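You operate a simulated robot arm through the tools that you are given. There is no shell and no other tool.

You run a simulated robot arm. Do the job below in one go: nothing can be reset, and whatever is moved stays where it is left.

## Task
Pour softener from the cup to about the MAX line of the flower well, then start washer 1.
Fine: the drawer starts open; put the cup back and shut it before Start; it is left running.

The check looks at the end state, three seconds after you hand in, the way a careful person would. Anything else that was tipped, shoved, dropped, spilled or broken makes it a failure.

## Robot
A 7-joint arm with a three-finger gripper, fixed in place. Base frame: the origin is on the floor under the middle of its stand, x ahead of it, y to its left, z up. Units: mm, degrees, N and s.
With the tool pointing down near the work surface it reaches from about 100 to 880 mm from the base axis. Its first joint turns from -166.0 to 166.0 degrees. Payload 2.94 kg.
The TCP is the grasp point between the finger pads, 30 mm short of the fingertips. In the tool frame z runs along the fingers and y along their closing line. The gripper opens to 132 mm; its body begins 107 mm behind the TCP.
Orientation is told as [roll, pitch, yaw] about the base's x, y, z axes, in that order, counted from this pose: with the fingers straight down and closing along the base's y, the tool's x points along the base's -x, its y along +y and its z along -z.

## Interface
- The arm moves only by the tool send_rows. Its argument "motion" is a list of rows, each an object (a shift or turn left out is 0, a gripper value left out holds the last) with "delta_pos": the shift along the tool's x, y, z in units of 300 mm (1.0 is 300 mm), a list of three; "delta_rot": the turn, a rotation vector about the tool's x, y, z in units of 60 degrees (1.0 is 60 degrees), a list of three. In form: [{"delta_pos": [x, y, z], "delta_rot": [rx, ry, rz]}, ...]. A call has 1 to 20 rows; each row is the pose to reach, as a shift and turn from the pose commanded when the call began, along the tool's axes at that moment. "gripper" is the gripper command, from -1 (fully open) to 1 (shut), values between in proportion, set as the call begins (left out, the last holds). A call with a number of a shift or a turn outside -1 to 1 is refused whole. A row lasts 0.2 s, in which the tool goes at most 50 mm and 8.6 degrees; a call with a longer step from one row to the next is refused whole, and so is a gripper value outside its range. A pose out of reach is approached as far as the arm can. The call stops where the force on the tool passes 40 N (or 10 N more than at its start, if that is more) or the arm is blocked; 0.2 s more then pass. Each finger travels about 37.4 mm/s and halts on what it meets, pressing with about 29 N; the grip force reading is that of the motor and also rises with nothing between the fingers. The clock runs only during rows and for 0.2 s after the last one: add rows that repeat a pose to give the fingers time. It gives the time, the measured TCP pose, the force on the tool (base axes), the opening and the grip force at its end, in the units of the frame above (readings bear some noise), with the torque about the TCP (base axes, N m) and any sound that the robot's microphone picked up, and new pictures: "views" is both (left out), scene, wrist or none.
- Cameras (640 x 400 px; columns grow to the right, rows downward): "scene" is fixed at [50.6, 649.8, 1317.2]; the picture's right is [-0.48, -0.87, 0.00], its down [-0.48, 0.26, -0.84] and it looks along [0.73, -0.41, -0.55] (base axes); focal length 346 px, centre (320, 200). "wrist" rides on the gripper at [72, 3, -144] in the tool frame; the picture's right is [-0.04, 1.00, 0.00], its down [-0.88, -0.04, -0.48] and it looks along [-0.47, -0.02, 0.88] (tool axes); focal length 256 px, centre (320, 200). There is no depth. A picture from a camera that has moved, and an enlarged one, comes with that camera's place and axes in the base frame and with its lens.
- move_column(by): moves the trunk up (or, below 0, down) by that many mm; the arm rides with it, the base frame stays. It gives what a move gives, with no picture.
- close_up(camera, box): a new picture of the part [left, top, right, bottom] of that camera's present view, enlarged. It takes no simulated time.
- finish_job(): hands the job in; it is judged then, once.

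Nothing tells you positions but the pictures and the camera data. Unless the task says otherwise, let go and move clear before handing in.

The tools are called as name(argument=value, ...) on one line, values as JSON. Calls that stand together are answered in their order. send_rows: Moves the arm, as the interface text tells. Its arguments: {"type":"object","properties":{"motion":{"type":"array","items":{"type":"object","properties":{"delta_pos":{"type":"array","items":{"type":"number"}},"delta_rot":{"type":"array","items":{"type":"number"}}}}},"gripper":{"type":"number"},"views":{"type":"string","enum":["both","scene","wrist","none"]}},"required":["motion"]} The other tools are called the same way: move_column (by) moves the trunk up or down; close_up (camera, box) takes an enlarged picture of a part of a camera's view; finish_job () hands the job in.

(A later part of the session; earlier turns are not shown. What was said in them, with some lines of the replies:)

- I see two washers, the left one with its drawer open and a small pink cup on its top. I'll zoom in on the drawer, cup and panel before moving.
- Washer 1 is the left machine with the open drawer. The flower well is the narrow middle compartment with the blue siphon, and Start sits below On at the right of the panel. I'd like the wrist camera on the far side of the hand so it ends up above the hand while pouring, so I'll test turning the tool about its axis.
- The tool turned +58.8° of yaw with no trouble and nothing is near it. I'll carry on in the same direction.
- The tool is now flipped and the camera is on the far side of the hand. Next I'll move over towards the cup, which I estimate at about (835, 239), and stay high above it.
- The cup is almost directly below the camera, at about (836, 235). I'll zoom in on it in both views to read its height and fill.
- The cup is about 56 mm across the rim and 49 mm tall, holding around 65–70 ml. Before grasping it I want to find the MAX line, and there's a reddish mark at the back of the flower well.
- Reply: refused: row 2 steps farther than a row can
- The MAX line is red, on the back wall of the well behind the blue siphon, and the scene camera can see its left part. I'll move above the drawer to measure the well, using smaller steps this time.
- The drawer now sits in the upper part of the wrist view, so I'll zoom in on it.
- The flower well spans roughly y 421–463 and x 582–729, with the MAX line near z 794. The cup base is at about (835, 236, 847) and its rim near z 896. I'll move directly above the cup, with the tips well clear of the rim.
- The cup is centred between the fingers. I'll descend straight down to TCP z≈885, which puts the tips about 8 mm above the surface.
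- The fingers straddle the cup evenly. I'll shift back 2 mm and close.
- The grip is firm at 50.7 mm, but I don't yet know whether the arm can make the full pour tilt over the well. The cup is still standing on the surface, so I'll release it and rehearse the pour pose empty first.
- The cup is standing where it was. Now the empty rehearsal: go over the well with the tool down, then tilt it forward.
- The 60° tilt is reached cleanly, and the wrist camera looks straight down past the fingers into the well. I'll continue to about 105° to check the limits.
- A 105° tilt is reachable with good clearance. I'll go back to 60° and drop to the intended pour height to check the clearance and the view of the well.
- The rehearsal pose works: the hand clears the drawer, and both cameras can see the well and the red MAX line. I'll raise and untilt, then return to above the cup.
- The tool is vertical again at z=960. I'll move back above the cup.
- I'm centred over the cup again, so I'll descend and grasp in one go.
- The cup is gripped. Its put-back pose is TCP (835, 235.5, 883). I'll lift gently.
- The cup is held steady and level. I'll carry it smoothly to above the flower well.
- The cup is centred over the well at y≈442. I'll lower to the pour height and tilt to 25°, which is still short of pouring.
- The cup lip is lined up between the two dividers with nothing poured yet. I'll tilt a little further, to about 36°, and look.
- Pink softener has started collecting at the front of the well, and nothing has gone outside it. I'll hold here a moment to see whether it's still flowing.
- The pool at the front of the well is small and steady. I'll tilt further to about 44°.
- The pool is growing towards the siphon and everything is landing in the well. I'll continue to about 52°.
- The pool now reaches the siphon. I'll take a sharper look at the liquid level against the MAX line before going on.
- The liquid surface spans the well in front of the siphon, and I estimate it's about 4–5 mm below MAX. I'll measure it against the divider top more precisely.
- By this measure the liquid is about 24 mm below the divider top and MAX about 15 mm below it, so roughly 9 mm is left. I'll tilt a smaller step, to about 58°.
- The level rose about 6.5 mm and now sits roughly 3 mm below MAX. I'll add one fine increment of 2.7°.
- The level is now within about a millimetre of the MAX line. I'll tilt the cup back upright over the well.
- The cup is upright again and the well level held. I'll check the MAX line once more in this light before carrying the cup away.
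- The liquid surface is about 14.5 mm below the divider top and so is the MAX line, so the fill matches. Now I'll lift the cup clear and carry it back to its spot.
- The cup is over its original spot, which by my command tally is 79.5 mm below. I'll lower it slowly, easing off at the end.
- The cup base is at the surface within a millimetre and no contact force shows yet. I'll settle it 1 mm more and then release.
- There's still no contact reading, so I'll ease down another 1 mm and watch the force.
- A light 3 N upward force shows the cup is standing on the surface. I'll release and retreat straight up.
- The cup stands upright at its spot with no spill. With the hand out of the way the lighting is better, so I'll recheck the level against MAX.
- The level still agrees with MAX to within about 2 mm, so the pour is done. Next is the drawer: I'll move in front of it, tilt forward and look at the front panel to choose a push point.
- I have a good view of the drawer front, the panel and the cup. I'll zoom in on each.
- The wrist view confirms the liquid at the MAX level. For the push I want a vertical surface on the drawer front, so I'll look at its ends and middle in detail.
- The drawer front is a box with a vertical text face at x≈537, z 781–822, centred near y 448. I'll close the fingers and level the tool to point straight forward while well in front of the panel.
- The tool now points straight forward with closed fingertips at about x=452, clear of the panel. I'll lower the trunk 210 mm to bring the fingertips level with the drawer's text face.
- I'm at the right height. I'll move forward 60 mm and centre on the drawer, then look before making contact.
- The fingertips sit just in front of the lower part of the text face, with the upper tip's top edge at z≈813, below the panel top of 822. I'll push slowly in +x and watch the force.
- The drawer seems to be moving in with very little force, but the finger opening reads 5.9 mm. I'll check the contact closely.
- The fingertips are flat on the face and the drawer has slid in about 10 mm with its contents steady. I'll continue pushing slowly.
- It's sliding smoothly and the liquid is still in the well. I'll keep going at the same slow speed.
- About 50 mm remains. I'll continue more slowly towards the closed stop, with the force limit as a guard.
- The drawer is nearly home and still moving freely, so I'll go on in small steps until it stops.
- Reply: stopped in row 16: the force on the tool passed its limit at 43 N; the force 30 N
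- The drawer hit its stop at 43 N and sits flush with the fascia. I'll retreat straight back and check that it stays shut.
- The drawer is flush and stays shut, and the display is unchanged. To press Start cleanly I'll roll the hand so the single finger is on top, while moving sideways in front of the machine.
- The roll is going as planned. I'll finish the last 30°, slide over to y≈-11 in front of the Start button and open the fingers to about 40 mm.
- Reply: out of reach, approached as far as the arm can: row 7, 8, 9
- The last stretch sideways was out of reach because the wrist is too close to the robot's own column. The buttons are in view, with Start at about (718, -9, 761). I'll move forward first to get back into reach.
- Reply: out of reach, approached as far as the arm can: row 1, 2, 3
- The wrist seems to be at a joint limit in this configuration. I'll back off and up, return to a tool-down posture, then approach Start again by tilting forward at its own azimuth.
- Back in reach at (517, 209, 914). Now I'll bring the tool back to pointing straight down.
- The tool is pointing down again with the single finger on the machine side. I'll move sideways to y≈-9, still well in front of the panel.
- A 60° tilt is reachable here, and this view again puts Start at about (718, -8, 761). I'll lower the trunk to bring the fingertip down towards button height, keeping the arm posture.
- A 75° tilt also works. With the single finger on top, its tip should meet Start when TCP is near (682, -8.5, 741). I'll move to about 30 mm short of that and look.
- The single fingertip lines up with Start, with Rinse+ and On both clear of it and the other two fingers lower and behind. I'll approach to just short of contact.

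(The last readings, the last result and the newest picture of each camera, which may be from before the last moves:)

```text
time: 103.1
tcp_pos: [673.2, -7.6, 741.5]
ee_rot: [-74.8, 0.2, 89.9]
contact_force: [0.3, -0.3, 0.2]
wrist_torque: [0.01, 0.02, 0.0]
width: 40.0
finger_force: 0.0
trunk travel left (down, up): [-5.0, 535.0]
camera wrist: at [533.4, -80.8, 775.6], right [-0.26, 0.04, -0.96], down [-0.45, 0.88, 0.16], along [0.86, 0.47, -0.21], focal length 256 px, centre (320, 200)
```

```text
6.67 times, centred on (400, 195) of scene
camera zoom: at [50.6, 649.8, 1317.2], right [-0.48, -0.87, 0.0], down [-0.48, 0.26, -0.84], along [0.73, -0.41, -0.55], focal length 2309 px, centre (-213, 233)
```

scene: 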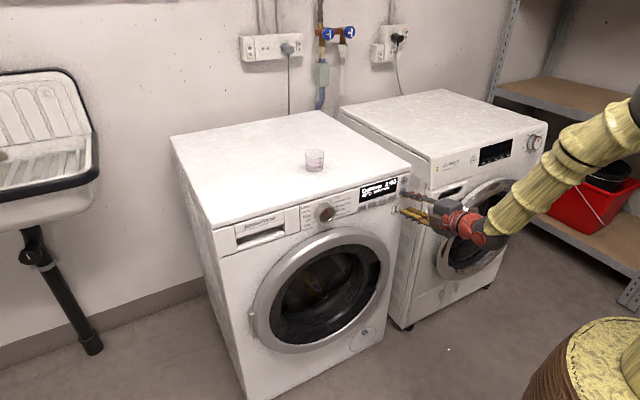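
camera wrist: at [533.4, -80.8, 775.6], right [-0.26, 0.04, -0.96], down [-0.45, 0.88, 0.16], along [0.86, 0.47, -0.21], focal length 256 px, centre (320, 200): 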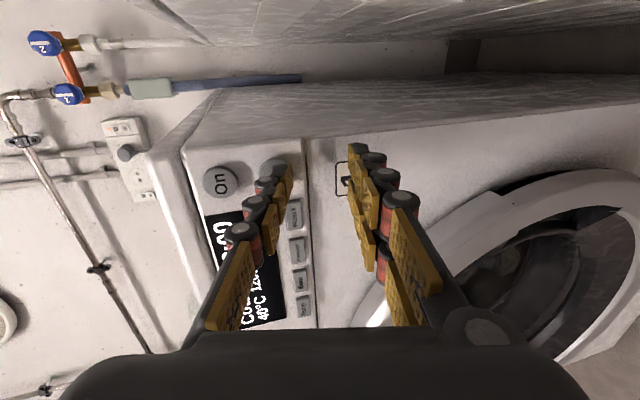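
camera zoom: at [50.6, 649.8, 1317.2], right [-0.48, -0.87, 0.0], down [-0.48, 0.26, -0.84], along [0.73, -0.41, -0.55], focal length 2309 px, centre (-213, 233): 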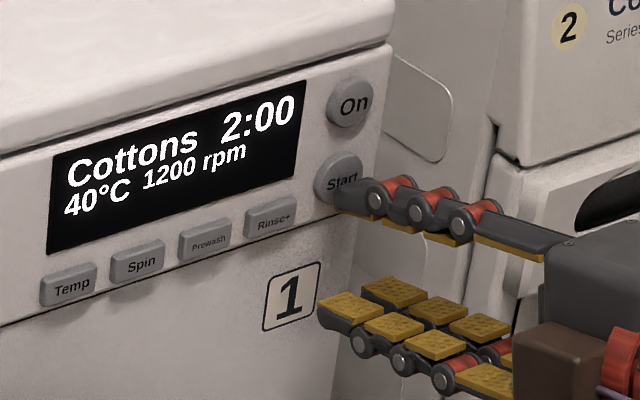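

The tip is about 8 mm short of Start and would land slightly low, so I'll raise it 4 mm and press in 2 mm steps while watching force and sound.

send_rows(motion=[{"delta_pos": [0, -0.0129, -0.0035]}, {"delta_pos": [0, -0.0146, 0.0029]}, {"delta_pos": [0, -0.0163, 0.0093]}, {"delta_pos": [0, -0.018, 0.0157]}, {"delta_pos": [0, -0.0197, 0.0221]}, {"delta_pos": [0, -0.0214, 0.0285]}], views="both")

close_up(camera="scene", box=[360, 165, 440, 225])

close_up(camera="wrist", box=[200, 80, 380, 260])

```text
time: 104.5
tcp_pos: [682.6, -7.9, 746.4]
ee_rot: [-74.9, 0.2, 89.9]
contact_force: [-15.1, -0.9, 7.1]
wrist_torque: [0.01, -0.53, -0.01]
width: 42.0
finger_force: 0.8
trunk travel left (down, up): [-5.0, 535.0]
heard: click
camera wrist: at [542.1, -80.5, 779.3], right [-0.26, 0.04, -0.96], down [-0.45, 0.88, 0.16], along [0.86, 0.47, -0.21], focal length 256 px, centre (320, 200)
```

scene: 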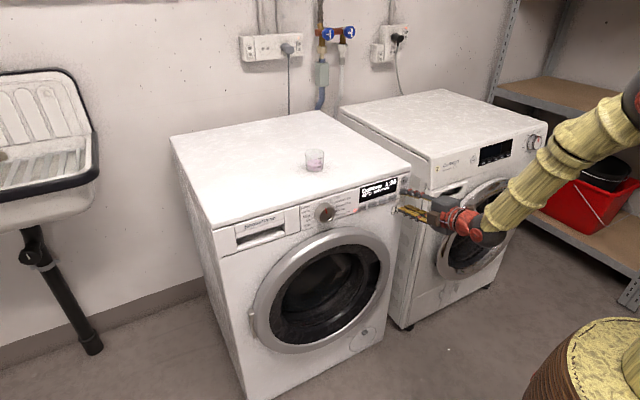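
wrist: 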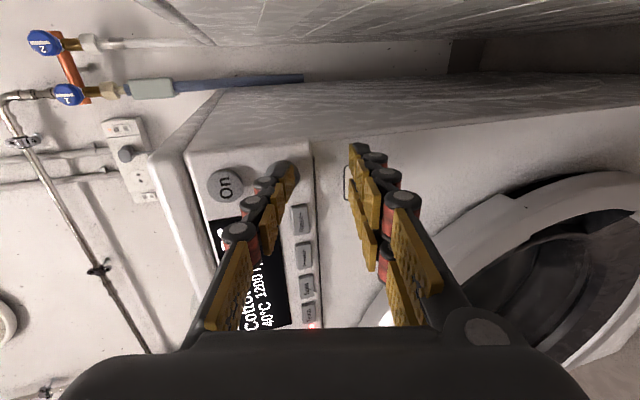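

```text
6.67 times, centred on (400, 195) of scene
camera zoom: at [50.6, 649.8, 1317.2], right [-0.48, -0.87, 0.0], down [-0.48, 0.26, -0.84], along [0.73, -0.41, -0.55], focal length 2309 px, centre (-213, 233)
```

zoom: 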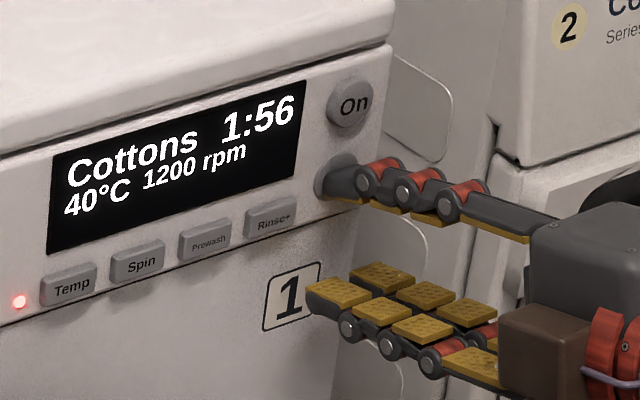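

```text
2.22 times, centred on (290, 170) of wrist
camera zoom: at [542.1, -80.5, 779.3], right [-0.26, 0.04, -0.96], down [-0.45, 0.88, 0.16], along [0.86, 0.47, -0.21], focal length 569 px, centre (387, 267)
```

zoom: 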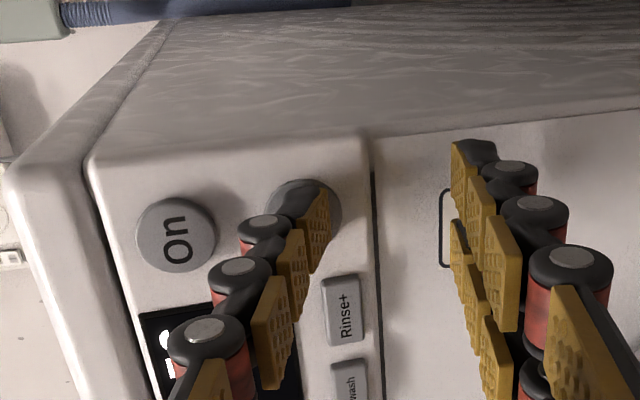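

A click sounded, the red indicator lit and the timer is counting (1:56), so the machine has started. I'll retreat straight back off the button.

send_rows(motion=[{"delta_pos": [0, 0.0086, -0.0322]}, {"delta_pos": [0, 0.0259, -0.0966]}, {"delta_pos": [0, 0.0518, -0.1932]}, {"delta_pos": [0, 0.0863, -0.322]}], views="both")

close_up(camera="scene", box=[320, 160, 440, 235])

close_up(camera="scene", box=[200, 130, 420, 290])

```text
time: 105.5
tcp_pos: [581.7, -6.7, 746.0]
ee_rot: [-74.8, 0.1, 89.9]
contact_force: [-0.1, 0.2, 0.0]
wrist_torque: [0.0, -0.03, 0.04]
width: 39.9
finger_force: 0.1
trunk travel left (down, up): [-5.0, 535.0]
camera wrist: at [442.5, -78.6, 780.2], right [-0.26, 0.04, -0.96], down [-0.45, 0.88, 0.16], along [0.86, 0.47, -0.21], focal length 256 px, centre (320, 200)
```

scene: 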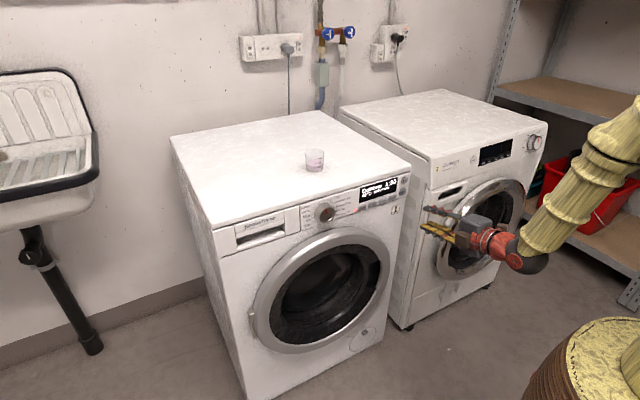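
wrist: 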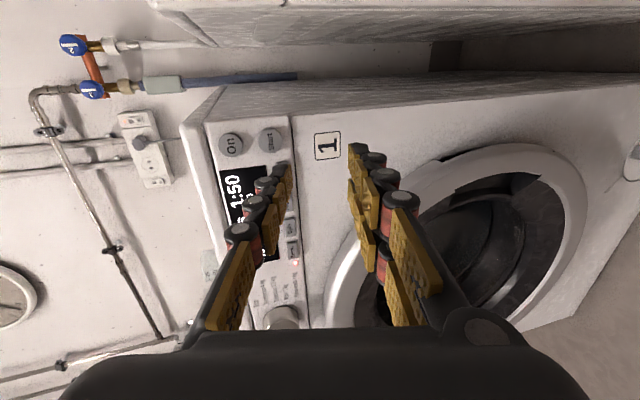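

```text
5.33 times, centred on (380, 198) of scene
camera zoom: at [50.6, 649.8, 1317.2], right [-0.48, -0.87, 0.0], down [-0.48, 0.26, -0.84], along [0.73, -0.41, -0.55], focal length 1847 px, centre (0, 213)
```

zoom: 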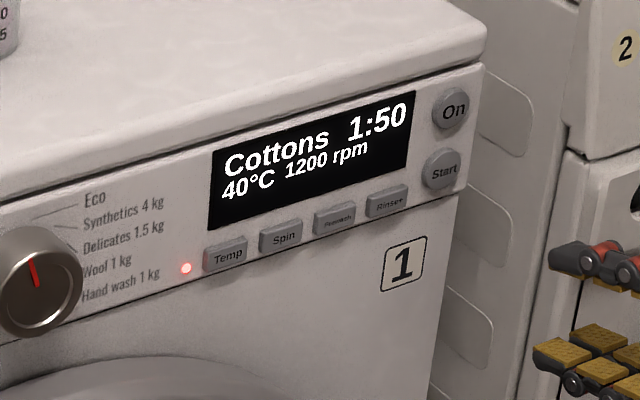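

```text
2.50 times, centred on (310, 210) of scene
camera zoom: at [50.6, 649.8, 1317.2], right [-0.48, -0.87, 0.0], down [-0.48, 0.26, -0.84], along [0.73, -0.41, -0.55], focal length 866 px, centre (345, 175)
```

zoom: 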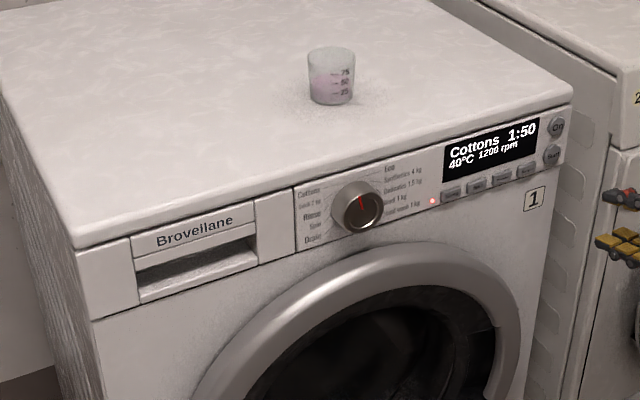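

Washer 1 is running: the timer has counted down to 1:50 and the indicator is lit. The drawer is flush and shut, the cup is upright in its place, and the arm is clear, so I'm handing in.

finish_job()

```text
The job is handed in.
```

Washer 1 is running: when I handed in, its red indicator was lit and the timer had dropped from 2:00 to 1:50.

- **Softener:** I poured into the flower well, the middle compartment, until the level matched the red MAX line. By my camera measurements it is within about 2 mm, possibly slightly over. The liquid sits in front of the blue siphon, with a strip of bare well floor behind it. Some softener, roughly 30 ml, is left in the cup.
- **Cup:** it is back at its original spot on top of the machine, upright, and I saw no spill.
- **Drawer:** it was pushed shut before Start and sits flush with the front. I can't see the well now that it's closed, but the level held steady while I could see it.
- **Start:** one press, with a click. The settings on the display stayed at Cottons, 40°C, 1200 rpm.

I noticed nothing else disturbed, and the arm was let go and clear of the machine at hand-in.
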